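You operate a simulated robot arm through the tools that you are given. There is no shell and no other tool. Be economical: measure what you need, move in short steps, check, and stop when the job is done.

You are at the controls of a simulated two-armed robot. One attempt, no reset.

TASK
The long brown ladle is in the peanuts: rinse it, then stir the syrup.
Fine: empty it back first and rinse it in the rinse pot; stir with it and leave it in the syrup pot; wipe the drips off the counter with the green cloth beside the pots and put the cloth back.

Only the result counts: the job must be done as asked and must still hold three seconds after the hand-in. Knocking over, shifting, dropping, spilling or breaking anything else fails it. Flat cloth is picked up by pressing the open fingertips on it (5 to 10 N) and closing them slowly along it; thin cloth reads only 2 to 8 mm in the jaws.

THE ROBOT
Two 6-joint arms with fingered hands on one trunk, on a base that drives. Base frame: it is fixed to the floor where the robot stands at the start and does not move with it; the origin is under the middle of the robot, x ahead of it, y to its left, z up; the surface under the hand at the start is at about z = 0.854. Readings come in m, degrees, newtons and seconds.
The left shoulder is at the start at [0.07, 0.168, 1.449], the right one opposite. With the tool pointing down near the work surface each hand reaches from about 0.38 to 0.66 m from the robot's upright axis, wherever it stands, measured 20 degrees to its own side. Places, roughly: dark cooker [0.7, 0.2, 0.9]; green cloth (15x8x4 cm) [0.4, 0.4, 0.9]; long brown ladle (16x8x28 cm) [0.5, -0.1, 0.9]; side dial [0.7, -0.2, 0.9]; steel counter [0.6, 0.1, 0.4]; steel counter beside the pots [0.4, 0.2, 0.8]; top dial [0.6, 0.3, 0.9]. Payload 4 kg a hand.
Tool frame (each hand has its own): the origin (TCP) lies between the finger pads and is the grasp point; the fingertips stand 0.026 m ahead of it; z points along the fingers, y is the line along which they close. Largest opening 0.132 m; the body of the gripper starts 0.073 m behind the TCP. The gripper is a hand of 3 fingers: y runs from the thumb to the fingers, the wrist lies at [0, 0, -0.224] in the tool frame, and closing takes about 1.5 s.
Orientation is that of the tool frame in the base frame, as a unit quaternion [w, x, y, z]. With the fingers straight down and closing along the base's y, the tool's x points along the base's -x, its y along +y and its z along -z.

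THE INTERFACE
- The arms move only by the tool step_arm. It takes "left_rows", "right_rows" or both (then of equal length, played together; a hand with none holds still); each is a list of rows, each a list of 2 entries, a list of its own where there are three numbers: the turn, a rotation vector about the base's x, y, z in units of 8 degrees (1.0 is 8 degrees), then the shift along the base's x, y, z in units of 40 mm (1.0 is 40 mm). In form: [[[ax, ay, az], [tx, ty, tz]], ...]. A call has 1 to 12 rows; each row shifts and turns the commanded pose from where the row before left it. "left_fingers" and "right_fingers" are, for a hand that has rows, the gripper command, from -1 (fully open) to 1 (shut), values between in proportion, set as the call begins (left out, the last holds). A call with a number of a shift or a turn outside -1 to 1 is refused whole. Each row takes 0.2 s and may step no farther than 0.05 m and 8.6 degrees from the row before; otherwise, or with a gripper value out of range, the whole call is refused. Where a pose cannot be reached the arm comes as near as it can. A force on the tool above 40 N (or 10 N above the force at the start of the call, whichever is more), or a blocked arm, ends the call early, and 0.2 s more pass. The fingers move at their own pace (about 0.108 m/s each) and stop on an object; they squeeze with about 30 N. The grip force told is the motor's: it shows also when the fingers shut on nothing. Time passes only in rows, and 0.2 s behind the last, so rows that do not move let the fingers close. It gives the time, the measured TCP pose, the force on the tool (base axes), the opening and the grip force at its end, in the units of the frame above (readings bear some noise), with the torque about the TCP (base axes, N m) and any sound that the robot's microphone picked up.
- Cameras (640 x 400 px; columns grow to the right, rows downward): "scene" is now at [0.1113, 0.026, 1.6437]; the picture's right is [0.38, -0.93, -0.00], its down [-0.81, -0.33, -0.49] and it looks along [0.45, 0.18, -0.87] (base axes); focal length 214 px, centre (320, 200). "left" rides on the left gripper at [-0.062, 0.003, -0.092] in its tool frame; the picture's right is [-0.05, -1.00, 0.00], its down [0.83, -0.04, -0.56] and it looks along [0.55, -0.03, 0.83] (tool axes); focal length 230 px, centre (320, 200). "right" rides on the right gripper at [0.062, 0.003, -0.092] in its tool frame; the picture's right is [-0.05, 1.00, 0.00], its down [-0.83, -0.04, -0.56] and it looks along [-0.55, -0.03, 0.83] (tool axes); focal length 230 px, centre (320, 200). There is no depth. A picture from a camera that has moved, and an enlarged one, comes with that camera's place and axes in the base frame and with its lens.
- capture(camera): a new picture of that camera. No time passes.
- slide_trunk(by): slides the trunk up (or, below 0, down) by that many m; the arms and the scene camera ride with it, the base frame stays. It gives what a move gives, with no picture.
- steer(legs): drives the robot by 1 to 6 legs, each [ahead, left, turn to the left] in m, m and degrees, along the robot's own axes; the way and the turn of a leg run together, so that a leg with both is an arc; at most 1.5 m and 180 degrees a leg. The arms and the cameras ride along, it lands a little off, and it stops where it bumps. It gives what a move gives.
- curl_fingers(finger1, finger2, thumb_bend, hand): sets how far each is bent, from 0 (flat) to 1 (curled in); at 0.3 the hand is open as for a grip, at 0.7 the pads meet at the TCP. One left out holds its place. A second passes; each finger stops where it meets its share of the squeeze, and holds until it gets a number again. A gripper value or a shape takes the hand back. It gives what a move gives, with no picture; readings hold the bend of each and the force on the fingers (four entries, about 0 where the hand has none), thumb and palm.
- hand_shape(shape, hand): the hand has 3 fingers and takes this shape, open, in about a second: jaw (thumb against the fingers, like two jaws); tri (thumb and two fingers); tip (a fingertip pinch); poke (one finger out to press); point (the index stretched); flat (the hand flat); cup (the hand cupped); fist (a fist). The gripper value then closes the fingers along that shape, each until it touches; the sizes above hold for jaw. It gives what a move gives, with no picture.
- head_to(pan, tilt): turns the head with the scene camera to pan (to the left, within 86 degrees either way) and tilt (down, from -29 to 69), counted from straight ahead of the robot. It gives what a move gives.
- enlarge(camera, box): a new picture of the part [left, top, right, bottom] of that camera's present view, enlarged. No time passes.
- finish_job(): hands the job in; it is judged then, once.

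Go step by step. Nothing tells you exact positions but the pictures and the camera data: compare them with the known pose of the tool, close in by small moves and look again before you grip or let go. The budget is 120 turns and 92 pictures, counting those below and the enlarged ones. Unless the task says otherwise, let go and move clear before handing in, and close with one line.

The tools are called after "Emit:" as name(argument=value, ...) on one line, values as JSON. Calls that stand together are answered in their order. step_arm: Moves the arms, as the interface text tells. Its arguments: {"type":"object","properties":{"left_rows":{"type":"array"},"left_fingers":{"type":"number"},"right_rows":{"type":"array"},"right_fingers":{"type":"number"}},"required":[]} The other tools are called the same way: slide_trunk (by) slides the trunk up or down; hand_shape (shape, hand) gives the hand a shape; curl_fingers (finger1, finger2, thumb_bend, hand) moves the fingers one by one; steer (legs) drives the base; head_to (pan, tilt) turns the head that bears the scene camera; capture (camera) takes a picture; enlarge (camera, box) takes an enlarged picture of a part of a camera's view; finish_job () hands the job in.

At the start:

```text
time_s: 0.0
left_position: [0.3886, 0.422, 1.402]
left_tcp_rot: [0.0, 0.0, 1.0, -0.001]
left_ft_force: [0.0, -1.3, 0.0]
left_wrist_torque: [0.0, 0.01, 0.01]
left_finger_gap: 0.1315
left_grip_force: 0.0
left_shape: jaw
left_bend: [0.3, 0.3, 0.3]
left_finger forces: [0.0, 0.0, 0.0, 0.0, 0.0, 0.0]
right_position: [0.6142, -0.0829, 1.1492]
right_tcp_rot: [0.0, -0.001, 1.0, -0.001]
right_ft_force: [0.5, -0.4, 0.9]
right_wrist_torque: [0.02, 0.04, 0.02]
right_finger_gap: 0.1322
right_grip_force: 0.0
right_shape: jaw
right_bend: [0.3, 0.3, 0.3]
right_finger forces: [0.1, 0.0, 0.1, 0.0, 0.0, 0.1]
trunk travel left (down, up): [-0.895, 0.045]
robot x, y, heading: [-0.0023, -0.0011, 0.0]
head pan, tilt: [22.1, 60.8]
```

scene: 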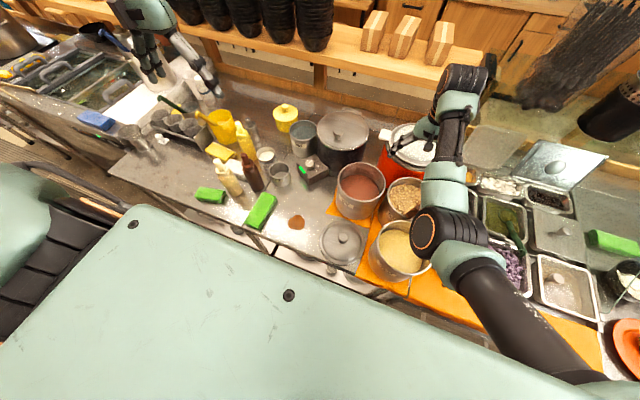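
right: 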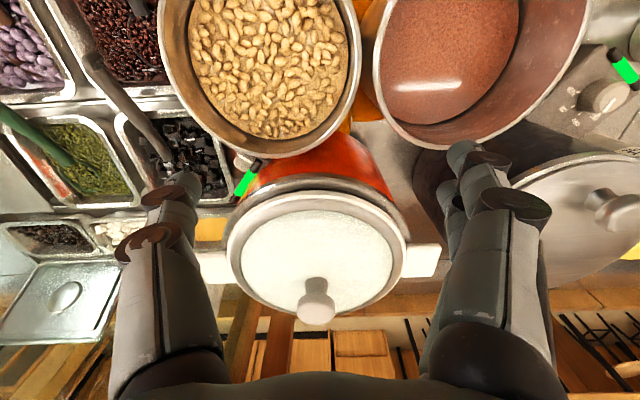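
left: 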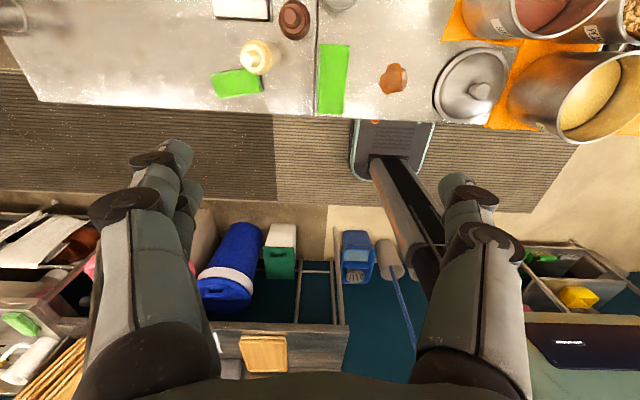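

I see pots (red-brown, peanuts, yellow), trays, two green cloths and a brown drip, but the arm hides the ladle. I'll look closer.

Emit:
enlarge(camera="scene", box=[180, 90, 420, 290])

Emit:
enlarge(camera="scene", box=[340, 110, 640, 300])

Emit:
enlarge(camera="right", box=[0, 0, 640, 240])

```text
2.00 times, centred on (300, 190) of scene
camera zoom: at [0.1113, 0.026, 1.6437], right [0.38, -0.93, 0.0], down [-0.81, -0.33, -0.49], along [0.45, 0.18, -0.87], focal length 429 px, centre (360, 220)
```

zoom: 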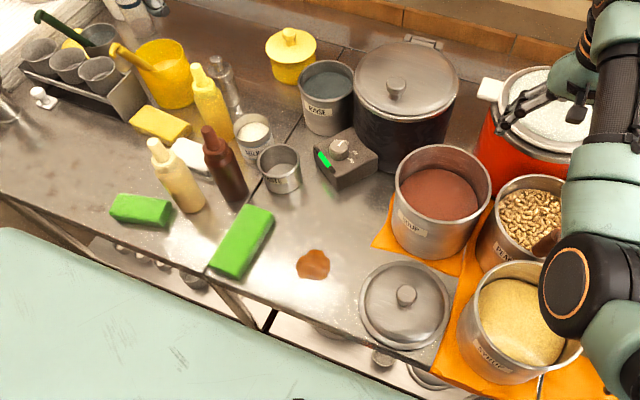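

```text
2.11 times, centred on (490, 205) of scene
camera zoom: at [0.1113, 0.026, 1.6437], right [0.38, -0.93, 0.0], down [-0.81, -0.33, -0.49], along [0.45, 0.18, -0.87], focal length 452 px, centre (-38, 190)
```

zoom: 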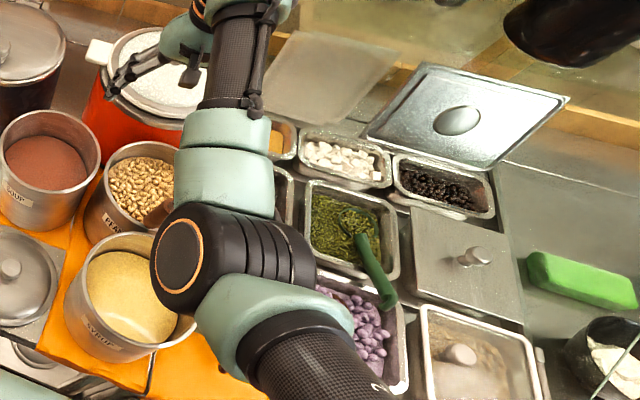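

```text
1.00 times, centred on (320, 120) of right (not enlarged: the box is as wide or as high as the picture)
camera zoom: at [0.5529, -0.0804, 1.2418], right [0.05, 1.0, 0.0], down [0.83, -0.04, 0.56], along [0.55, -0.03, -0.83], focal length 230 px, centre (320, 280)
```

zoom: 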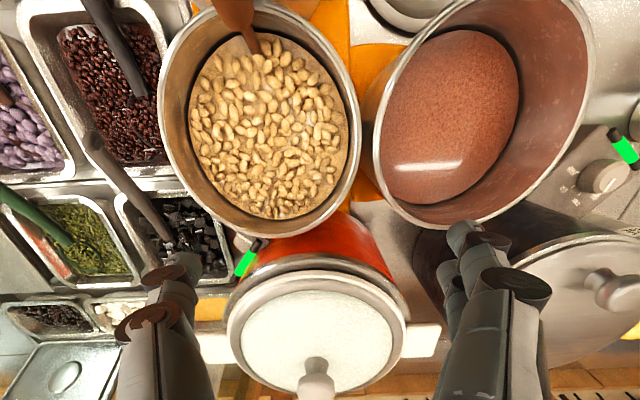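

The ladle seems to stand in the peanut pot behind the right arm. I'll move the right arm aside and read the labels.

Emit:
step_arm(right_rows=[[[0, 0, 0], [0, -1, 0.5]], [[0, 0, 0], [0, -1, 0.5]], [[0, 0, 0], [0, -1, 0]], [[0, 0, 0], [0, -1, 0]], [[0, 0, 0], [0, -1, 0]], [[0, 0, 0], [0, -1, 0]], [[0, 0, 0], [0, -1, 0]], [[0, 0, 0], [0, -1, 0]], [[0, 0, 0], [0, 0, 0]]])

Emit:
head_to(pan=5, tilt=55)

Emit:
capture(camera="scene")

Emit:
enlarge(camera="scene", box=[200, 150, 400, 300])

```text
time_s: 2.0
left_position: [0.3882, 0.4232, 1.4023]
left_tcp_rot: [-0.001, 0.0, 1.0, 0.0]
left_ft_force: [-0.9, -0.5, -0.7]
left_wrist_torque: [0.04, 0.02, -0.01]
left_finger_gap: 0.132
left_grip_force: 0.1
left_shape: jaw
left_bend: [0.3, 0.3, 0.3]
left_finger forces: [0.0, 0.1, 0.0, 0.0, 0.0, 0.1]
right_position: [0.6454, -0.3981, 1.1698]
right_tcp_rot: [0.0, 0.0, 1.0, 0.001]
right_ft_force: [-0.2, -0.3, 0.4]
right_wrist_torque: [0.05, 0.03, 0.02]
right_finger_gap: 0.132
right_grip_force: 0.0
right_shape: jaw
right_bend: [0.3, 0.3, 0.3]
right_finger forces: [0.0, 0.1, 0.0, 0.1, 0.1, 0.0]
right hand out of reach, approached as far as the arm can: row 1, 2, 3
trunk travel left (down, up): [-0.895, 0.045]
robot x, y, heading: [0.0016, 0.0053, 0.0]
head pan, tilt: [22.1, 60.8]
```

```text
time_s: 2.8
left_position: [0.3885, 0.4229, 1.4016]
left_tcp_rot: [0.0, 0.001, 1.0, 0.0]
left_ft_force: [0.5, 0.6, -0.2]
left_wrist_torque: [-0.01, -0.02, 0.0]
left_finger_gap: 0.1318
left_grip_force: 0.0
left_shape: jaw
left_bend: [0.3, 0.3, 0.3]
left_finger forces: [0.0, 0.0, 0.0, 0.0, 0.1, 0.0]
right_position: [0.6464, -0.3975, 1.1702]
right_tcp_rot: [0.0, 0.0, 1.0, 0.0]
right_ft_force: [-0.3, -0.3, 0.3]
right_wrist_torque: [-0.01, 0.0, 0.01]
right_finger_gap: 0.132
right_grip_force: 0.1
right_shape: jaw
right_bend: [0.3, 0.3, 0.3]
right_finger forces: [0.1, 0.0, 0.0, 0.0, 0.0, 0.0]
trunk travel left (down, up): [-0.895, 0.045]
robot x, y, heading: [-0.0045, 0.003, 0.2]
head pan, tilt: [5.0, 55.0]
```

```text
85 pictures are left
camera scene: at [0.1223, 0.0082, 1.6507], right [0.09, -1.0, 0.0], down [-0.82, -0.07, -0.57], along [0.57, 0.05, -0.82], focal length 214 px, centre (320, 200)
```

scene: 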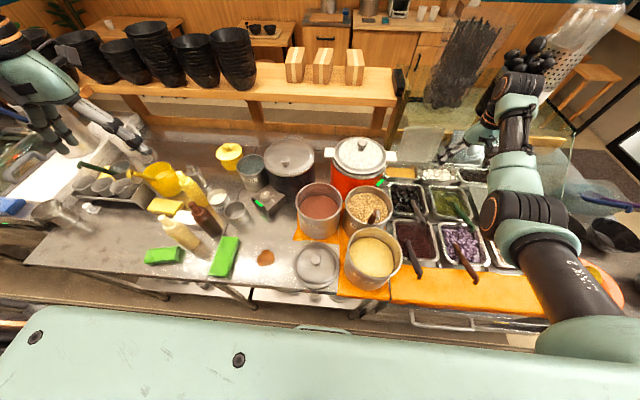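

```text
2.67 times, centred on (300, 225) of scene
camera zoom: at [0.1223, 0.0082, 1.6507], right [0.09, -1.0, 0.0], down [-0.82, -0.07, -0.57], along [0.57, 0.05, -0.82], focal length 572 px, centre (373, 133)
```

zoom: 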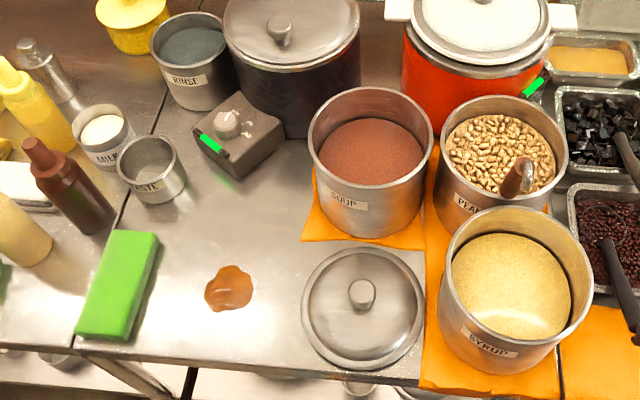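

The yellow pot is SYRUP, the red-brown one SOUP, and the small grey one RINSE at about (0.73, 0.36). The ladle handle sticks out of the peanuts near (0.49, -0.14), so I'll look from the right hand's camera.

Emit:
step_arm(right_rows=[[[0, 0, 0], [-1, 0.8, 0.5]], [[0, 0, 0], [-1, 0.8, 0.5]], [[0, 0, 0], [-1, 0.8, 0.5]], [[0, 0, 0], [-1, 0.8, 0.5]], [[0, 0, 0], [-0.8, 0.8, 0.5]], [[0, 0, 0], [-0.5, 0.8, 0]], [[0, 0, 0], [0, 0.6, 0]], [[0, 0, 0], [0, 0.5, 0]]])

Emit:
capture(camera="right")

Emit:
capture(camera="scene")

```text
refused: row 1 steps farther than a row can; nothing moved
```

```text
83 pictures are left
camera right: at [0.5844, -0.3943, 1.2616], right [0.05, 1.0, 0.0], down [0.83, -0.04, 0.56], along [0.55, -0.03, -0.83], focal length 230 px, centre (320, 200)
```

right: 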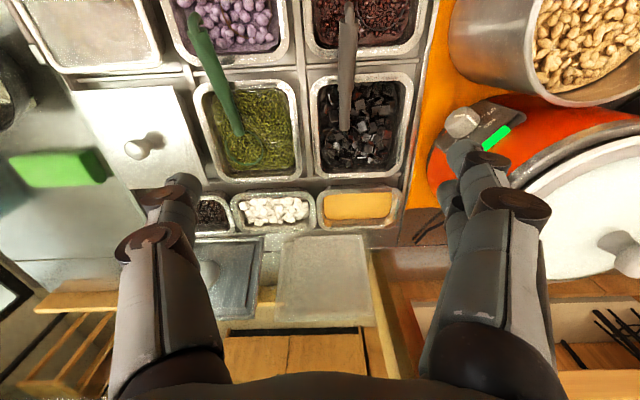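

```text
82 pictures are left
camera scene: at [0.1223, 0.0082, 1.6507], right [0.09, -1.0, 0.0], down [-0.82, -0.07, -0.57], along [0.57, 0.05, -0.82], focal length 214 px, centre (320, 200)
```

scene: 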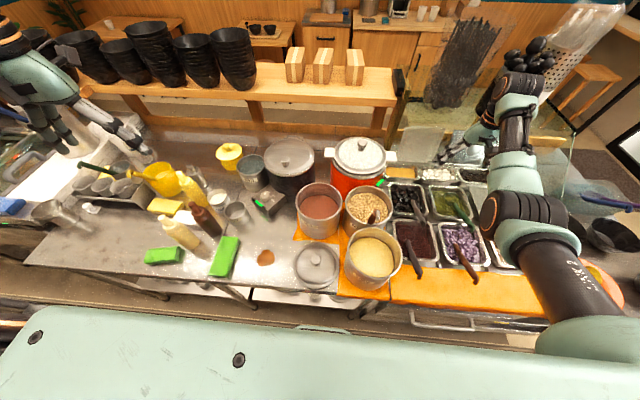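

The row was too big, so I'll repeat it with smaller shifts.

Emit:
step_arm(right_rows=[[[0, 0, 0], [-0.9, 0.6, 0.4]], [[0, 0, 0], [-0.9, 0.6, 0.4]], [[0, 0, 0], [-0.9, 0.6, 0.4]], [[0, 0, 0], [-0.8, 0.7, 0.4]], [[0, 0, 0], [-0.8, 0.7, 0.4]], [[0, 0, 0], [-0.6, 0.9, 0]], [[0, 0, 0], [-0.1, 1, 0]], [[0, 0, 0], [0, 1, 0]], [[0, 0, 0], [0, 0, 0]]])

Emit:
capture(camera="right")

```text
time_s: 4.8
left_position: [0.3876, 0.4212, 1.4029]
left_tcp_rot: [0.0, 0.0, 1.0, 0.0]
left_ft_force: [0.0, -0.3, -1.0]
left_wrist_torque: [0.05, 0.03, 0.02]
left_finger_gap: 0.132
left_grip_force: 0.2
left_shape: jaw
left_bend: [0.3, 0.3, 0.3]
left_finger forces: [0.0, 0.0, 0.1, 0.0, 0.0, 0.0]
right_position: [0.61, -0.1969, 1.1177]
right_tcp_rot: [0.0, 0.0, 1.0, 0.0]
right_ft_force: [-0.4, 0.2, -0.5]
right_wrist_torque: [0.0, -0.01, -0.01]
right_finger_gap: 0.1317
right_grip_force: 0.0
right_shape: jaw
right_bend: [0.3, 0.3, 0.3]
right_finger forces: [0.0, 0.0, 0.0, 0.0, 0.0, 0.0]
right hand out of reach, approached as far as the arm can: row 1, 2, 3, 4, 5, 6, 7
trunk travel left (down, up): [-0.895, 0.045]
robot x, y, heading: [-0.0005, -0.0026, -0.1]
head pan, tilt: [5.0, 55.0]
```

```text
81 pictures are left
camera right: at [0.5483, -0.1929, 1.2106], right [0.05, 1.0, 0.0], down [0.83, -0.04, 0.56], along [0.55, -0.03, -0.83], focal length 230 px, centre (320, 200)
```

right: 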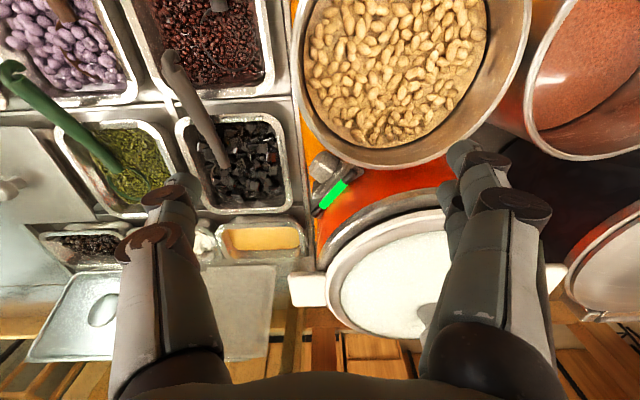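

The hand stopped at a reach limit: with the tool down, it can't be both high and close in. I'll test how the commanded pose tracks.

Emit:
step_arm(right_rows=[[[0, 0, 0], [-0.7, -0.3, 0]], [[0, 0, 0], [-0.7, -0.3, 0]], [[0, 0, 0], [-0.7, 0, 0]], [[0, 0, 0], [-0.7, 0, 0]], [[0, 0, 0], [0, 0, 0]]])

Emit:
capture(camera="right")

Emit:
enlarge(camera="scene", box=[290, 160, 450, 300])

```text
time_s: 6.0
left_position: [0.3874, 0.4213, 1.4023]
left_tcp_rot: [-0.001, 0.0, 1.0, 0.0]
left_ft_force: [0.6, -0.7, -0.4]
left_wrist_torque: [0.03, -0.01, -0.02]
left_finger_gap: 0.1316
left_grip_force: 0.0
left_shape: jaw
left_bend: [0.3, 0.3, 0.3]
left_finger forces: [0.0, 0.1, 0.0, 0.0, 0.0, 0.1]
right_position: [0.542, -0.2165, 1.0637]
right_tcp_rot: [0.0, 0.001, 1.0, 0.0]
right_ft_force: [0.2, 0.7, -0.3]
right_wrist_torque: [-0.01, 0.0, -0.01]
right_finger_gap: 0.1319
right_grip_force: 0.0
right_shape: jaw
right_bend: [0.3, 0.3, 0.3]
right_finger forces: [0.1, 0.0, 0.0, 0.1, 0.1, 0.1]
right hand out of reach, approached as far as the arm can: row 1, 2, 3, 4
trunk travel left (down, up): [-0.895, 0.045]
robot x, y, heading: [0.0028, 0.0027, -0.2]
head pan, tilt: [5.0, 55.0]
```

```text
80 pictures are left
camera right: at [0.4809, -0.2135, 1.155], right [0.05, 1.0, 0.0], down [0.83, -0.04, 0.56], along [0.56, -0.03, -0.83], focal length 230 px, centre (320, 200)
```

right: 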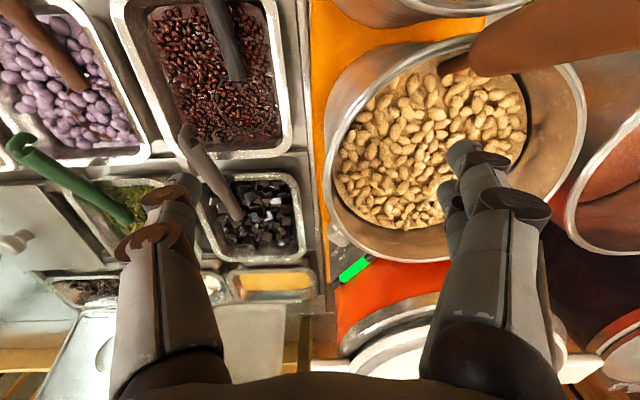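

```text
2.86 times, centred on (370, 230) of scene
camera zoom: at [0.1223, 0.0075, 1.6508], right [0.09, -1.0, 0.0], down [-0.82, -0.07, -0.57], along [0.57, 0.05, -0.82], focal length 613 px, centre (177, 114)
```

zoom: 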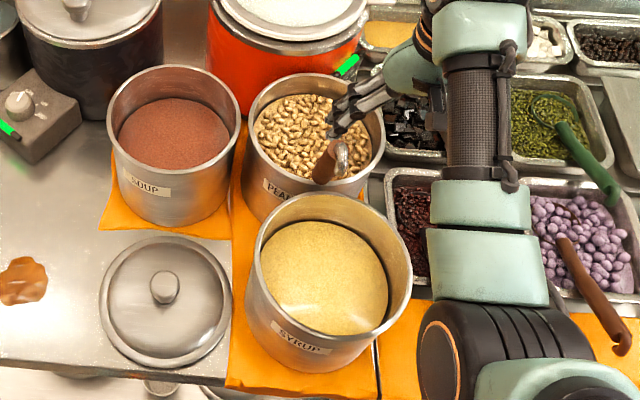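

The ladle handle enters the peanuts at about (0.497, -0.133, 1.0) and stands nearly upright, with its top near z = 1.09. I'm too close for the arm, so I'll raise the hand clear, back the base off a little and look again.

Emit:
step_arm(right_rows=[[[0, 0, 0], [0.8, -0.6, 0.6]], [[0, 0, 0], [0.5, -0.8, 0.6]], [[0, 0, 0], [0, -0.8, 0.3]]])

Emit:
steer(legs=[[-0.14, 0, 0]])

Emit:
capture(camera="scene")

```text
time_s: 6.8
left_position: [0.3863, 0.4209, 1.4024]
left_tcp_rot: [0.0, 0.0, 1.0, 0.001]
left_ft_force: [-0.7, 0.1, 0.4]
left_wrist_torque: [0.02, -0.03, -0.01]
left_finger_gap: 0.1318
left_grip_force: 0.0
left_shape: jaw
left_bend: [0.3, 0.3, 0.3]
left_finger forces: [0.0, 0.0, 0.1, 0.0, 0.0, 0.1]
right_position: [0.5986, -0.3064, 1.1158]
right_tcp_rot: [0.001, 0.0, 1.0, 0.001]
right_ft_force: [0.2, -0.8, 0.8]
right_wrist_torque: [0.03, 0.01, 0.05]
right_finger_gap: 0.1318
right_grip_force: 0.0
right_shape: jaw
right_bend: [0.3, 0.3, 0.3]
right_finger forces: [0.1, 0.0, 0.0, 0.1, 0.1, 0.1]
right hand out of reach, approached as far as the arm can: row 3
trunk travel left (down, up): [-0.895, 0.045]
robot x, y, heading: [-0.0018, 0.0048, -0.0]
head pan, tilt: [5.0, 55.0]
```

```text
time_s: 8.1
left_position: [0.2485, 0.4222, 1.4014]
left_tcp_rot: [-0.001, 0.0, 1.0, 0.0]
left_ft_force: [0.1, 0.5, -0.5]
left_wrist_torque: [0.01, 0.02, 0.0]
left_finger_gap: 0.1317
left_grip_force: 0.0
left_shape: jaw
left_bend: [0.3, 0.3, 0.3]
left_finger forces: [0.0, 0.1, 0.0, 0.0, 0.0, 0.1]
right_position: [0.4595, -0.3054, 1.1148]
right_tcp_rot: [0.0, -0.001, 1.0, 0.0]
right_ft_force: [-0.3, -0.4, -0.9]
right_wrist_torque: [0.04, 0.01, 0.0]
right_finger_gap: 0.132
right_grip_force: 0.0
right_shape: jaw
right_bend: [0.3, 0.3, 0.3]
right_finger forces: [0.0, 0.0, 0.0, 0.1, 0.1, 0.1]
trunk travel left (down, up): [-0.895, 0.045]
robot x, y, heading: [-0.1464, -0.0016, 0.4]
head pan, tilt: [5.0, 55.0]
```

```text
78 pictures are left
camera scene: at [-0.0162, 0.0075, 1.6503], right [0.09, -1.0, 0.0], down [-0.82, -0.07, -0.57], along [0.57, 0.05, -0.82], focal length 214 px, centre (320, 200)
```

scene: 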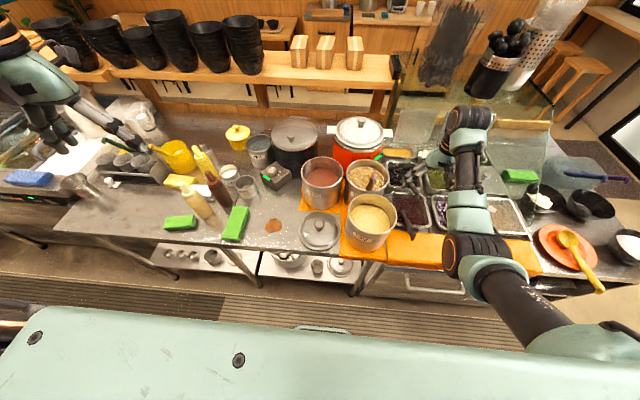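

Backing worked. I'll raise the right hand and look down on the ladle from close by.

Emit:
step_arm(right_rows=[[[0, 0, 0], [0, 0, 1]], [[0, 0, 0], [0, 0, 1]], [[0, 0, 0], [-0.4, 0.9, 0]], [[0, 0, 0], [-0.4, 0.9, 0]], [[0, 0, 0], [0, 0, 0]]])

Emit:
capture(camera="right")

Emit:
enlarge(camera="scene", box=[320, 150, 420, 220])

```text
time_s: 9.3
left_position: [0.2462, 0.4223, 1.4025]
left_tcp_rot: [0.0, -0.001, 1.0, 0.001]
left_ft_force: [0.0, -0.7, 0.3]
left_wrist_torque: [-0.01, 0.0, -0.01]
left_finger_gap: 0.1318
left_grip_force: 0.1
left_shape: jaw
left_bend: [0.3, 0.3, 0.3]
left_finger forces: [0.0, 0.1, 0.0, 0.0, 0.0, 0.0]
right_position: [0.4914, -0.2383, 1.1491]
right_tcp_rot: [0.001, -0.001, 1.0, 0.001]
right_ft_force: [0.5, 0.0, -0.3]
right_wrist_torque: [0.0, 0.02, -0.01]
right_finger_gap: 0.1321
right_grip_force: 0.1
right_shape: jaw
right_bend: [0.3, 0.3, 0.3]
right_finger forces: [0.0, 0.0, 0.0, 0.0, 0.0, 0.0]
right hand out of reach, approached as far as the arm can: row 1, 2, 3, 4
trunk travel left (down, up): [-0.895, 0.045]
robot x, y, heading: [-0.1464, 0.0005, -0.1]
head pan, tilt: [5.0, 55.0]
```

```text
77 pictures are left
camera right: at [0.4298, -0.2361, 1.2407], right [0.05, 1.0, 0.0], down [0.83, -0.04, 0.56], along [0.56, -0.03, -0.83], focal length 230 px, centre (320, 200)
```

right: 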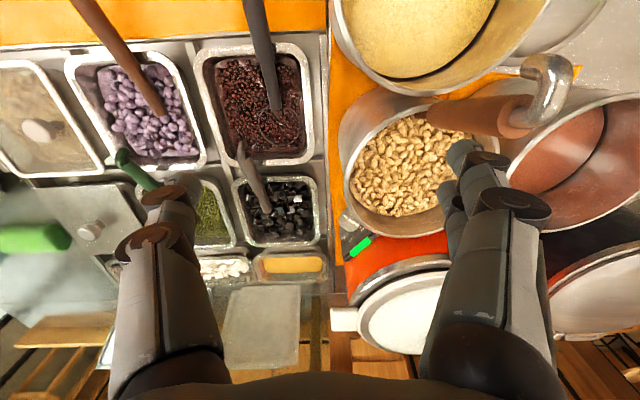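

```text
5.71 times, centred on (370, 185) of scene
camera zoom: at [-0.0191, 0.0069, 1.6506], right [0.09, -1.0, 0.0], down [-0.82, -0.07, -0.57], along [0.57, 0.05, -0.82], focal length 1226 px, centre (34, 286)
```

zoom: 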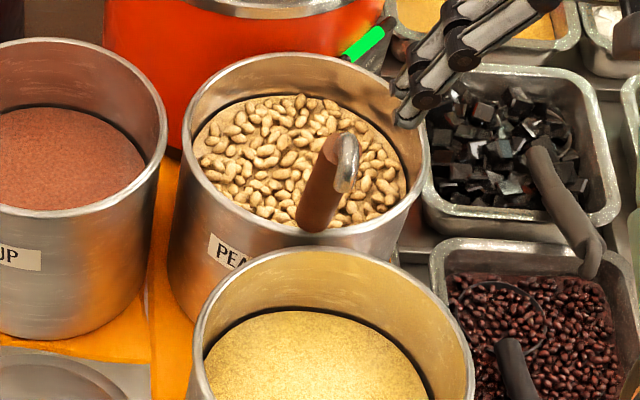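

Triangulating, the wooden handle runs from (0.491, -0.134, 1.007) up to (0.475, -0.126, 1.104), with a metal hook curving toward me and rising to about z = 1.135. With the tool straight down, the arm can't lift high. I'll test a pose with the fingers tilted forward.

Emit:
step_arm(right_rows=[[[0, -1, 0], [0, 0, 0.5]], [[0, -1, 0], [0, 0, 0.5]], [[0, -1, 0], [0, 0, 0.5]], [[0, -1, 0], [0, 0, 0.5]], [[0, -1, 0], [0, 0, 0.5]], [[0, -0.6, 0], [0, 0, 0.5]], [[0, 0, 0], [0, 0, 1]], [[0, 0, 0], [0, 0, 1]], [[0, 0, 0], [0, 0, 1]], [[0, 0, 0], [0, 0, 0]]])

Emit:
capture(camera="scene")

```text
time_s: 11.5
left_position: [0.2447, 0.422, 1.4019]
left_tcp_rot: [0.0, -0.001, 1.0, 0.0]
left_ft_force: [0.4, -0.4, 0.1]
left_wrist_torque: [0.02, -0.01, -0.02]
left_finger_gap: 0.132
left_grip_force: 0.1
left_shape: jaw
left_bend: [0.3, 0.3, 0.3]
left_finger forces: [0.0, 0.0, 0.1, 0.0, 0.0, 0.0]
right_position: [0.4869, -0.2407, 1.3894]
right_tcp_rot: [0.382, -0.001, 0.924, 0.001]
right_ft_force: [-0.7, -0.3, 0.6]
right_wrist_torque: [-0.02, 0.01, 0.0]
right_finger_gap: 0.132
right_grip_force: 0.1
right_shape: jaw
right_bend: [0.3, 0.3, 0.3]
right_finger forces: [0.1, 0.1, 0.0, 0.0, 0.1, 0.0]
trunk travel left (down, up): [-0.895, 0.045]
robot x, y, heading: [-0.1439, -0.0011, 0.2]
head pan, tilt: [5.0, 55.0]
```

```text
75 pictures are left
camera scene: at [-0.0204, 0.0076, 1.6507], right [0.09, -1.0, 0.0], down [-0.82, -0.07, -0.57], along [0.57, 0.05, -0.82], focal length 214 px, centre (320, 200)
```

scene: 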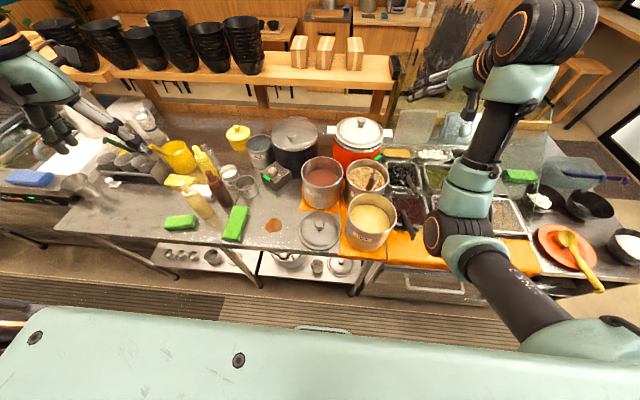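

The 45° tilt gives plenty of reach. I'll bring the hand to a pre-grasp point behind and above the handle, opening straddling it.

Emit:
step_arm(right_rows=[[[0, 0, 0], [-0.53, 0.56, -0.9]], [[0, 0, 0], [-0.53, 0.56, -0.9]], [[0, 0, 0], [-0.53, 0.56, -0.9]], [[0, 0, 0], [-0.53, 0.56, -0.9]], [[0, 0, 0], [-0.53, 0.56, -0.9]], [[0, 0, 0], [0, 0, -1]], [[0, 0, 0], [0, 0, 0]]])

Emit:
capture(camera="right")

Emit:
enlarge(camera="scene", box=[320, 150, 420, 220])

```text
time_s: 12.6
left_position: [0.2459, 0.4207, 1.4032]
left_tcp_rot: [0.0, -0.001, 1.0, 0.001]
left_ft_force: [0.2, 0.3, 0.0]
left_wrist_torque: [-0.03, 0.01, -0.01]
left_finger_gap: 0.132
left_grip_force: 0.0
left_shape: jaw
left_bend: [0.3, 0.3, 0.3]
left_finger forces: [0.1, 0.1, 0.0, 0.0, 0.1, 0.0]
right_position: [0.4504, -0.2251, 1.3521]
right_tcp_rot: [0.476, 0.004, 0.877, -0.071]
right_ft_force: [-0.1, 0.0, 0.7]
right_wrist_torque: [-0.01, -0.01, 0.01]
right_finger_gap: 0.1321
right_grip_force: 0.1
right_shape: jaw
right_bend: [0.3, 0.3, 0.3]
right_finger forces: [0.1, 0.0, 0.0, 0.1, 0.1, 0.0]
right hand out of reach, approached as far as the arm can: row 4, 5
trunk travel left (down, up): [-0.895, 0.045]
robot x, y, heading: [-0.1441, -0.0005, 0.3]
head pan, tilt: [5.0, 55.0]
stopped in row 5 (right hand): the arm was blocked; the commanded pose is now the measured one
```

```text
74 pictures are left
camera right: at [0.3414, -0.2142, 1.3499], right [0.1, 0.99, -0.08], down [-0.01, 0.08, 1.0], along [0.99, -0.1, 0.02], focal length 230 px, centre (320, 200)
```

right: 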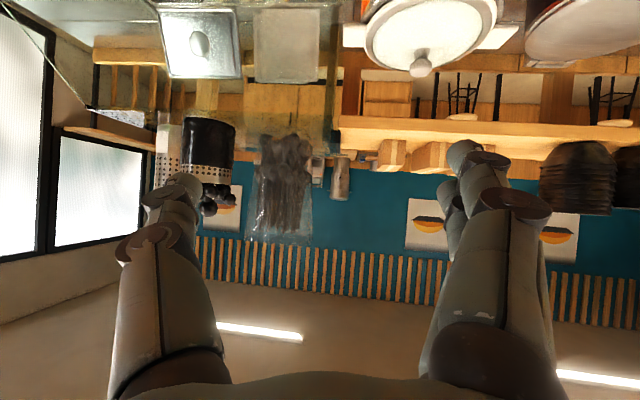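

```text
5.71 times, centred on (370, 185) of scene
camera zoom: at [-0.0196, 0.0057, 1.6507], right [0.09, -1.0, 0.0], down [-0.82, -0.07, -0.57], along [0.57, 0.05, -0.82], focal length 1226 px, centre (34, 286)
```

zoom: 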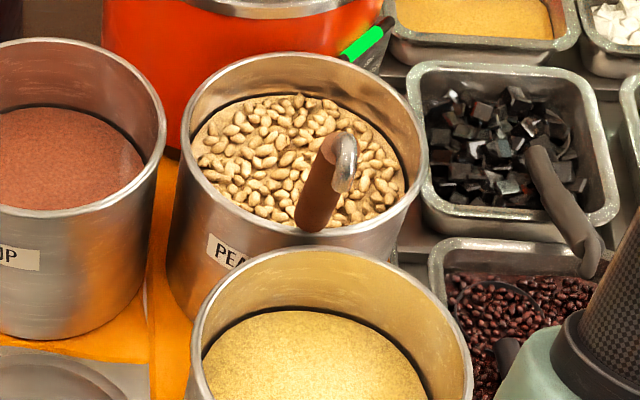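

The wrist came too near the shoulder. I'll swing out forward, restore the 45° tilt and come down in front of the handle before easing onto it.

Emit:
step_arm(right_rows=[[[0.31, 0.5, 0.15], [0.75, 0.8, -0.43]], [[0.31, 0.5, 0.15], [0.75, 0.8, -0.43]], [[0.31, 0.5, 0.15], [0.75, 0.8, -0.43]], [[0, 0, 0], [0, 0, -1]], [[0, 0, 0], [0, 0, -1]], [[0, 0, 0], [0, 0, -1]], [[0, 0, 0], [0, 0, 0]]])

Emit:
capture(camera="right")

Emit:
enlarge(camera="scene", box=[300, 110, 440, 220])

```text
time_s: 14.4
left_position: [0.2449, 0.4229, 1.4033]
left_tcp_rot: [0.0, -0.001, 1.0, 0.001]
left_ft_force: [-0.6, 0.7, -0.7]
left_wrist_torque: [0.01, 0.0, 0.0]
left_finger_gap: 0.1318
left_grip_force: 0.0
left_shape: jaw
left_bend: [0.3, 0.3, 0.3]
left_finger forces: [0.0, 0.1, 0.0, 0.1, 0.0, 0.0]
right_position: [0.5533, -0.1606, 1.2012]
right_tcp_rot: [0.401, 0.003, 0.916, -0.028]
right_ft_force: [0.7, -0.1, -0.2]
right_wrist_torque: [0.0, 0.04, 0.01]
right_finger_gap: 0.1321
right_grip_force: 0.2
right_shape: jaw
right_bend: [0.3, 0.3, 0.3]
right_finger forces: [0.0, 0.0, 0.0, 0.0, 0.0, 0.0]
trunk travel left (down, up): [-0.895, 0.045]
robot x, y, heading: [-0.1406, -0.0012, 0.3]
head pan, tilt: [5.0, 55.0]
stopped in row 7 (right hand): the arm was blocked; the commanded pose is now the measured one
```

```text
72 pictures are left
camera right: at [0.4437, -0.1535, 1.2179], right [0.06, 1.0, -0.01], down [0.15, 0.0, 0.99], along [0.99, -0.06, -0.15], focal length 230 px, centre (320, 200)
```

right: 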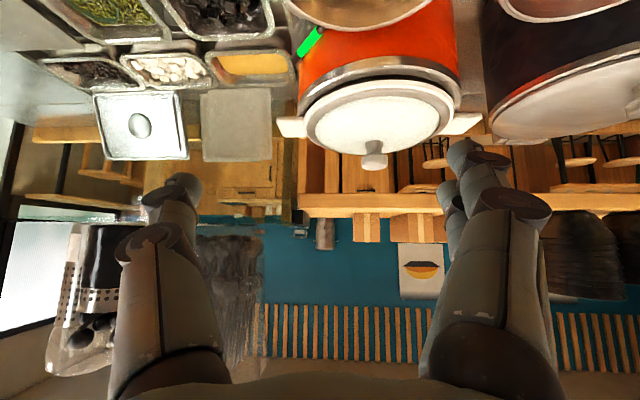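

```text
3.64 times, centred on (370, 165) of scene
camera zoom: at [-0.0209, 0.0073, 1.6508], right [0.09, -1.0, 0.0], down [-0.82, -0.07, -0.57], along [0.57, 0.05, -0.82], focal length 780 px, centre (138, 327)
```

zoom: 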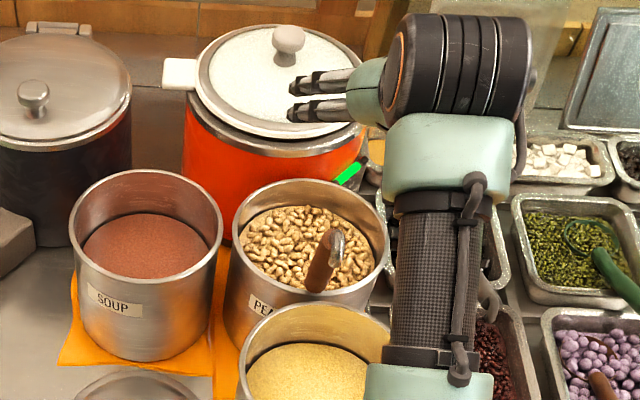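

The hand is at (0.553, -0.161, 1.201) and touching nothing. I'll continue toward the handle in slower steps.

Emit:
step_arm(right_rows=[[[0.1, 0.1, 0.05], [-0.3, 0.27, -0.3]], [[0.1, 0.1, 0.05], [-0.3, 0.27, -0.3]], [[0.1, 0.1, 0.05], [-0.3, 0.26, -0.3]], [[0, 0, 0], [-0.3, 0, -0.3]], [[0, 0, 0], [-0.3, 0, -0.2]], [[0, 0, 0], [0, 0, 0]]])

```text
time_s: 15.3
left_position: [0.2446, 0.4227, 1.4013]
left_tcp_rot: [0.0, -0.001, 1.0, 0.0]
left_ft_force: [0.2, -0.9, -0.2]
left_wrist_torque: [0.0, 0.0, 0.0]
left_finger_gap: 0.132
left_grip_force: 0.0
left_shape: jaw
left_bend: [0.3, 0.3, 0.3]
left_finger forces: [0.0, 0.1, 0.0, 0.1, 0.1, 0.1]
right_position: [0.5337, -0.1964, 1.1941]
right_tcp_rot: [0.418, 0.001, 0.905, -0.076]
right_ft_force: [0.7, 1.1, -0.8]
right_wrist_torque: [-0.01, -0.02, 0.0]
right_finger_gap: 0.1318
right_grip_force: 0.0
right_shape: jaw
right_bend: [0.3, 0.3, 0.3]
right_finger forces: [0.0, 0.1, 0.0, 0.0, 0.0, 0.0]
trunk travel left (down, up): [-0.895, 0.045]
robot x, y, heading: [-0.1445, 0.0025, 0.1]
head pan, tilt: [5.0, 55.0]
stopped in row 4 (right hand): the arm was blocked; the commanded pose is now the measured one
```

Blocked again without any tool force, so maybe the elbow touches something. I'll look.

Emit:
capture(camera="scene")

Emit:
capture(camera="left")

```text
70 pictures are left
camera scene: at [-0.0208, 0.0081, 1.6508], right [0.09, -1.0, 0.0], down [-0.82, -0.07, -0.57], along [0.57, 0.05, -0.82], focal length 214 px, centre (320, 200)
```

scene: 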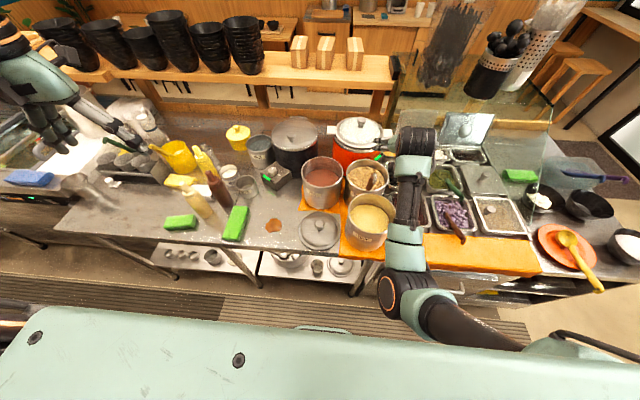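

```text
69 pictures are left
camera left: at [0.3056, 0.4264, 1.4946], right [0.05, -1.0, 0.0], down [-0.83, -0.04, 0.55], along [-0.55, -0.03, -0.83], focal length 230 px, centre (320, 200)
```

left: 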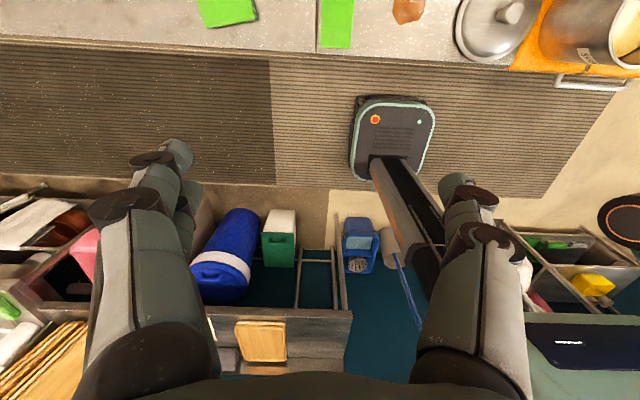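

The arm is folded tight against the torso. Shifting the base sideways to the left will open the arm up, so I'll first raise the hand.

Emit:
step_arm(right_rows=[[[0, 0, 0], [0.4, -0.6, 0.9]], [[0, 0, 0], [0.4, -0.6, 0.9]], [[0, 0, 0], [0, -0.6, 0.9]], [[0, 0, 0], [0, 0, 0]]])

Emit:
steer(legs=[[0, 0.25, 0]])

```text
time_s: 16.4
left_position: [0.244, 0.4225, 1.4031]
left_tcp_rot: [0.001, -0.001, 1.0, 0.0]
left_ft_force: [0.2, -0.1, -0.3]
left_wrist_torque: [0.0, 0.03, 0.01]
left_finger_gap: 0.132
left_grip_force: 0.1
left_shape: jaw
left_bend: [0.3, 0.3, 0.3]
left_finger forces: [0.0, 0.0, 0.0, 0.1, 0.0, 0.0]
right_position: [0.5616, -0.2669, 1.3009]
right_tcp_rot: [0.416, 0.001, 0.906, -0.074]
right_ft_force: [0.4, 0.1, 0.5]
right_wrist_torque: [-0.02, 0.01, -0.03]
right_finger_gap: 0.1315
right_grip_force: 0.1
right_shape: jaw
right_bend: [0.3, 0.3, 0.3]
right_finger forces: [0.0, 0.0, 0.0, 0.1, 0.0, 0.0]
trunk travel left (down, up): [-0.895, 0.045]
robot x, y, heading: [-0.1439, -0.0027, 0.0]
head pan, tilt: [5.0, 55.0]
```

```text
time_s: 18.2
left_position: [0.2465, 0.6642, 1.4029]
left_tcp_rot: [0.0, 0.002, 1.0, 0.002]
left_ft_force: [0.4, -0.9, -0.3]
left_wrist_torque: [0.03, 0.02, 0.02]
left_finger_gap: 0.1318
left_grip_force: 0.1
left_shape: jaw
left_bend: [0.3, 0.3, 0.3]
left_finger forces: [0.1, 0.1, 0.0, 0.0, 0.1, 0.0]
right_position: [0.5608, -0.0267, 1.2986]
right_tcp_rot: [0.417, 0.004, 0.906, -0.074]
right_ft_force: [0.9, 0.1, 0.1]
right_wrist_torque: [0.03, 0.0, 0.05]
right_finger_gap: 0.1318
right_grip_force: 0.0
right_shape: jaw
right_bend: [0.3, 0.3, 0.3]
right_finger forces: [0.1, 0.0, 0.1, 0.0, 0.0, 0.0]
trunk travel left (down, up): [-0.895, 0.045]
robot x, y, heading: [-0.1477, 0.247, -0.2]
head pan, tilt: [5.0, 55.0]
```

Base shifted. Now I'll restore the orientation and go to a point above the handle.

Emit:
step_arm(right_rows=[[[0.24, 0.14, 0.115], [-0.38, -0.64, -0.62]], [[0.24, 0.14, 0.115], [-0.38, -0.64, -0.62]], [[0.24, 0.14, 0.115], [-0.38, -0.64, -0.62]], [[0.24, 0.14, 0.115], [-0.38, -0.64, -0.62]], [[0, 0, 0], [0, 0, 0]]])

Emit:
enlarge(camera="scene", box=[360, 130, 500, 230])

```text
time_s: 19.4
left_position: [0.2469, 0.6675, 1.4031]
left_tcp_rot: [0.0, 0.001, 1.0, 0.001]
left_ft_force: [0.1, -0.3, -0.4]
left_wrist_torque: [0.01, 0.0, 0.04]
left_finger_gap: 0.1318
left_grip_force: 0.1
left_shape: jaw
left_bend: [0.3, 0.3, 0.3]
left_finger forces: [0.0, 0.1, 0.0, 0.0, 0.0, 0.1]
right_position: [0.5002, -0.1271, 1.1987]
right_tcp_rot: [0.382, 0.0, 0.924, -0.001]
right_ft_force: [-0.7, -0.3, -0.2]
right_wrist_torque: [0.01, 0.0, 0.01]
right_finger_gap: 0.1319
right_grip_force: 0.1
right_shape: jaw
right_bend: [0.3, 0.3, 0.3]
right_finger forces: [0.0, 0.1, 0.0, 0.0, 0.1, 0.0]
trunk travel left (down, up): [-0.895, 0.045]
robot x, y, heading: [-0.1426, 0.2492, -0.4]
head pan, tilt: [5.0, 55.0]
```

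```text
4.00 times, centred on (430, 180) of scene
camera zoom: at [-0.0202, 0.254, 1.6508], right [0.08, -1.0, 0.0], down [-0.82, -0.07, -0.57], along [0.57, 0.05, -0.82], focal length 858 px, centre (-120, 280)
```

zoom: 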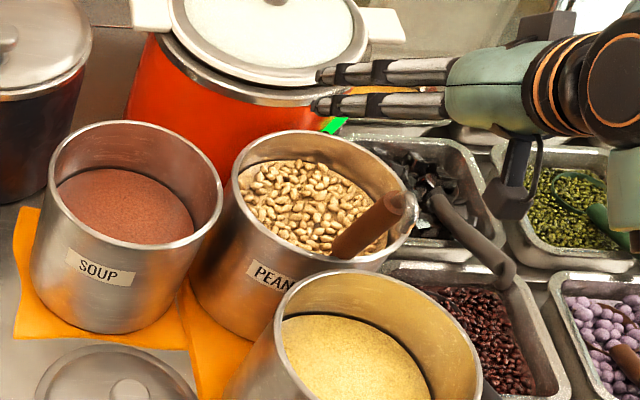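

The geometry agrees: at z ≈ 1.07 the handle is at (0.484, -0.132). I'll lower the hand over it.

Emit:
step_arm(right_rows=[[[0, 0, 0], [-0.08, -0.03, -0.7]], [[0, 0, 0], [-0.08, -0.03, -0.7]], [[0, 0, 0], [-0.08, -0.03, -0.6]], [[0, 0, 0], [-0.08, -0.03, -0.6]], [[0, 0, 0], [-0.05, 0, -0.5]], [[0, 0, 0], [0, 0, 0]]])

Emit:
enlarge(camera="scene", box=[360, 130, 500, 230])

Emit:
capture(camera="right")

```text
time_s: 20.8
left_position: [0.2466, 0.6681, 1.4018]
left_tcp_rot: [0.0, 0.001, 1.0, 0.0]
left_ft_force: [0.0, -0.6, -0.2]
left_wrist_torque: [-0.02, 0.01, 0.01]
left_finger_gap: 0.1319
left_grip_force: 0.0
left_shape: jaw
left_bend: [0.3, 0.3, 0.3]
left_finger forces: [0.1, 0.0, 0.1, 0.0, 0.0, 0.0]
right_position: [0.4877, -0.1322, 1.0759]
right_tcp_rot: [0.382, -0.001, 0.924, -0.001]
right_ft_force: [-0.7, 0.4, 0.1]
right_wrist_torque: [0.02, 0.0, 0.01]
right_finger_gap: 0.132
right_grip_force: 0.1
right_shape: jaw
right_bend: [0.3, 0.3, 0.3]
right_finger forces: [0.0, 0.0, 0.1, 0.0, 0.0, 0.0]
trunk travel left (down, up): [-0.895, 0.045]
robot x, y, heading: [-0.1406, 0.2471, -0.2]
head pan, tilt: [5.0, 55.0]
```

```text
4.00 times, centred on (430, 180) of scene
camera zoom: at [-0.02, 0.2552, 1.6507], right [0.08, -1.0, 0.0], down [-0.82, -0.07, -0.57], along [0.57, 0.05, -0.82], focal length 858 px, centre (-120, 280)
```

zoom: 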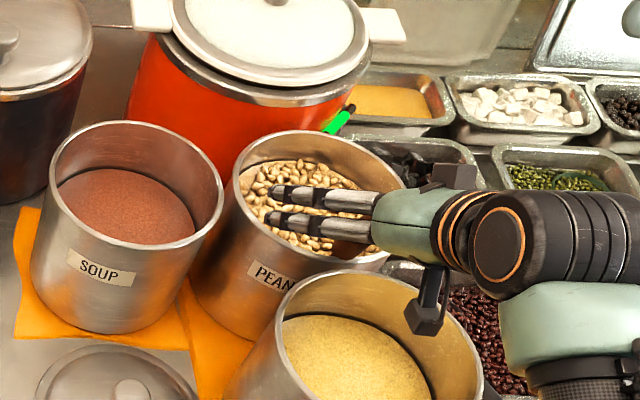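

```text
66 pictures are left
camera right: at [0.3787, -0.1285, 1.0976], right [0.04, 1.0, 0.03], down [0.2, -0.04, 0.98], along [0.98, -0.03, -0.2], focal length 230 px, centre (320, 200)
```

right: 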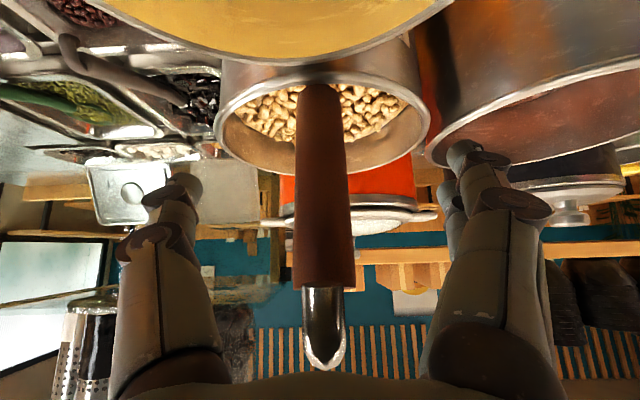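

The handle is centred between the jaws, so I close.

Emit:
step_arm(right_rows=[[[0, 0, 0], [0, 0, 0]], [[0, 0, 0], [0, 0, 0]], [[0, 0, 0], [0, 0, 0]], [[0, 0, 0], [0, 0, 0]], [[0, 0, 0], [0, 0, 0]], [[0, 0, 0], [0, 0, 0]], [[0, 0, 0], [0, 0, 0]], [[0, 0, 0], [0, 0, 0]]], right_fingers=1)

Emit:
capture(camera="right")

```text
time_s: 22.6
left_position: [0.2468, 0.6685, 1.4024]
left_tcp_rot: [0.0, 0.003, 1.0, -0.001]
left_ft_force: [-0.8, -0.2, 0.1]
left_wrist_torque: [-0.01, 0.01, -0.02]
left_finger_gap: 0.1319
left_grip_force: 0.1
left_shape: jaw
left_bend: [0.3, 0.3, 0.3]
left_finger forces: [0.1, 0.0, 0.1, 0.0, 0.0, 0.0]
right_position: [0.4874, -0.1326, 1.0772]
right_tcp_rot: [0.382, -0.001, 0.924, -0.001]
right_ft_force: [0.5, -0.7, 0.3]
right_wrist_torque: [-0.02, 0.03, -0.01]
right_finger_gap: 0.0
right_grip_force: 29.6
right_shape: jaw
right_bend: [0.72, 0.64, 0.74]
right_finger forces: [0.0, 0.0, 0.1, 0.0, 0.3, 0.0]
trunk travel left (down, up): [-0.895, 0.045]
robot x, y, heading: [-0.1455, 0.2498, -0.5]
head pan, tilt: [5.0, 55.0]
```

```text
65 pictures are left
camera right: at [0.3785, -0.1286, 1.098], right [0.04, 1.0, 0.03], down [0.2, -0.04, 0.98], along [0.98, -0.03, -0.2], focal length 230 px, centre (320, 200)
```

right: 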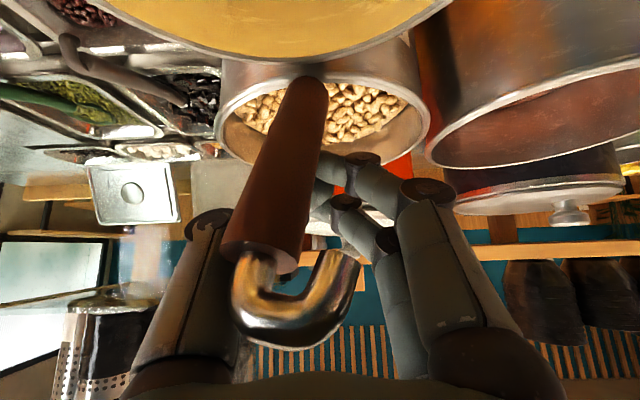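

The fingers closed in front of the handle (gap 0), since the handle sits nearer the palm. I'll reopen and look.

Emit:
step_arm(right_rows=[[[0, 0, 0], [0, 0, 0]], [[0, 0, 0], [0, 0, 0]], [[0, 0, 0], [0, 0, 0]], [[0, 0, 0], [0, 0, 0]], [[0, 0, 0], [0, 0, 0]], [[0, 0, 0], [0, 0, 0]]], right_fingers=-1)

Emit:
capture(camera="right")

Emit:
enlarge(camera="scene", box=[380, 150, 480, 220])

```text
time_s: 24.0
left_position: [0.2453, 0.6678, 1.4037]
left_tcp_rot: [0.0, 0.002, 1.0, -0.001]
left_ft_force: [0.3, 0.1, 0.4]
left_wrist_torque: [0.0, 0.03, 0.0]
left_finger_gap: 0.1317
left_grip_force: 0.1
left_shape: jaw
left_bend: [0.3, 0.3, 0.3]
left_finger forces: [0.0, 0.1, 0.1, 0.1, 0.0, 0.1]
right_position: [0.4865, -0.133, 1.076]
right_tcp_rot: [0.382, -0.001, 0.924, -0.002]
right_ft_force: [0.7, -0.1, -1.1]
right_wrist_torque: [0.01, 0.0, -0.01]
right_finger_gap: 0.1318
right_grip_force: 0.0
right_shape: jaw
right_bend: [0.3, 0.3, 0.3]
right_finger forces: [0.1, 0.1, 0.0, 0.0, 0.1, 0.0]
trunk travel left (down, up): [-0.895, 0.045]
robot x, y, heading: [-0.1446, 0.2472, 0.1]
head pan, tilt: [5.0, 55.0]
```

```text
64 pictures are left
camera right: at [0.3786, -0.1286, 1.098], right [0.04, 1.0, 0.03], down [0.2, -0.04, 0.98], along [0.98, -0.03, -0.2], focal length 230 px, centre (320, 200)
```

right: 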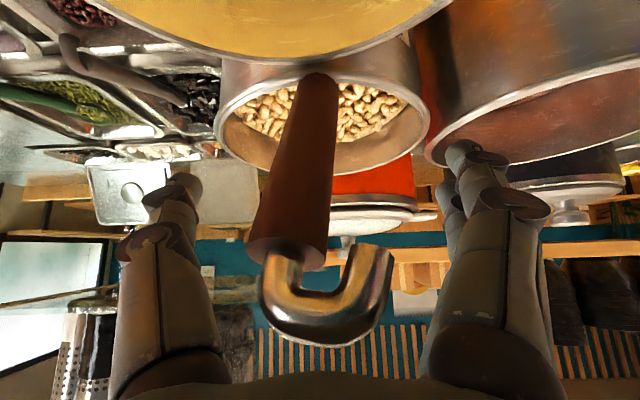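

```text
5.71 times, centred on (430, 185) of scene
camera zoom: at [-0.0203, 0.2549, 1.6507], right [0.08, -1.0, 0.0], down [-0.82, -0.07, -0.57], along [0.57, 0.05, -0.82], focal length 1226 px, centre (-309, 286)
```

zoom: 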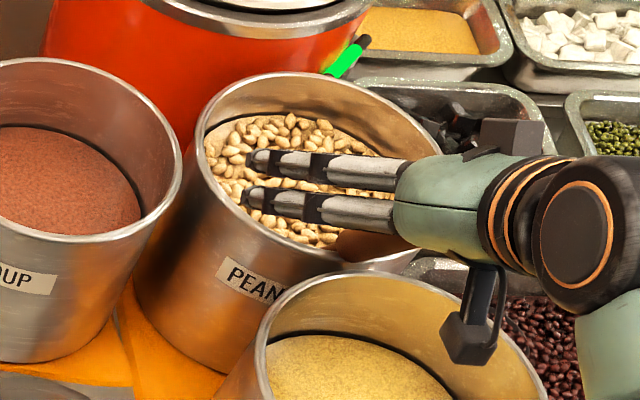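

The handle now leans back more and its hook points left. I'll pull the hand back so the handle passes through the pads, tilt to about 60° so the fingers cross it, and close again.

Emit:
step_arm(right_rows=[[[0, -0.6, 0], [-0.2, -0.05, 0.05]], [[0, -0.6, 0], [-0.2, -0.05, 0]], [[0, -0.6, 0], [-0.15, -0.05, -0.05]], [[0, 0, 0], [0, 0, 0]]])

Emit:
capture(camera="right")

Emit:
enlarge(camera="scene", box=[380, 150, 480, 220])

```text
time_s: 25.0
left_position: [0.2467, 0.6687, 1.4025]
left_tcp_rot: [0.0, 0.001, 1.0, -0.001]
left_ft_force: [0.4, 0.5, -0.4]
left_wrist_torque: [-0.01, -0.03, -0.01]
left_finger_gap: 0.132
left_grip_force: 0.1
left_shape: jaw
left_bend: [0.3, 0.3, 0.3]
left_finger forces: [0.0, 0.0, 0.1, 0.1, 0.1, 0.0]
right_position: [0.4641, -0.1355, 1.076]
right_tcp_rot: [0.496, -0.001, 0.869, -0.001]
right_ft_force: [1.7, 0.1, -0.6]
right_wrist_torque: [-0.01, -0.02, 0.0]
right_finger_gap: 0.1317
right_grip_force: 0.1
right_shape: jaw
right_bend: [0.3, 0.3, 0.3]
right_finger forces: [0.1, 0.0, 0.0, 0.1, 0.0, 0.0]
trunk travel left (down, up): [-0.895, 0.045]
robot x, y, heading: [-0.1429, 0.249, -0.3]
head pan, tilt: [5.0, 55.0]
```

```text
62 pictures are left
camera right: at [0.3532, -0.133, 1.0697], right [0.03, 1.0, 0.04], down [-0.05, -0.04, 1.0], along [1.0, -0.03, 0.05], focal length 230 px, centre (320, 200)
```

right: 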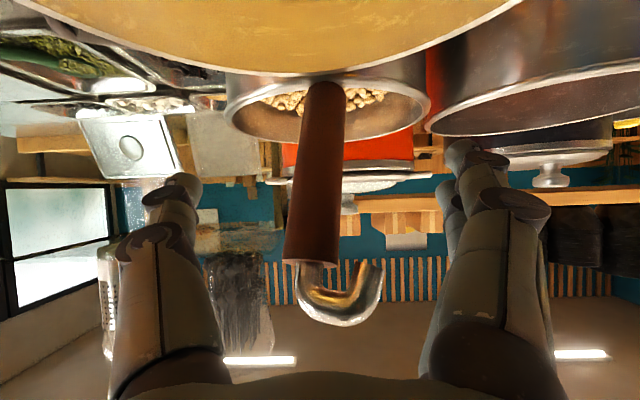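

```text
5.71 times, centred on (430, 185) of scene
camera zoom: at [-0.0201, 0.2551, 1.6507], right [0.08, -1.0, 0.0], down [-0.82, -0.07, -0.57], along [0.57, 0.05, -0.82], focal length 1226 px, centre (-309, 286)
```

zoom: 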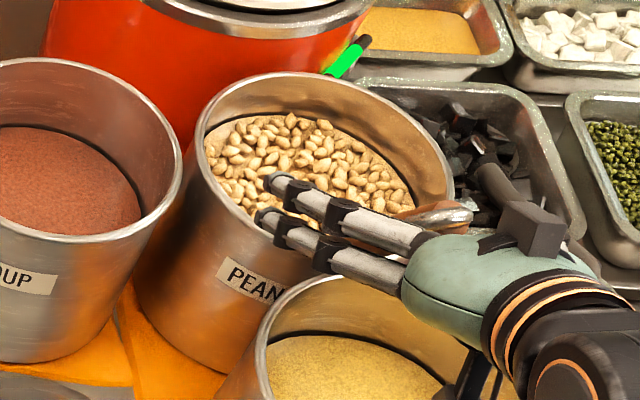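

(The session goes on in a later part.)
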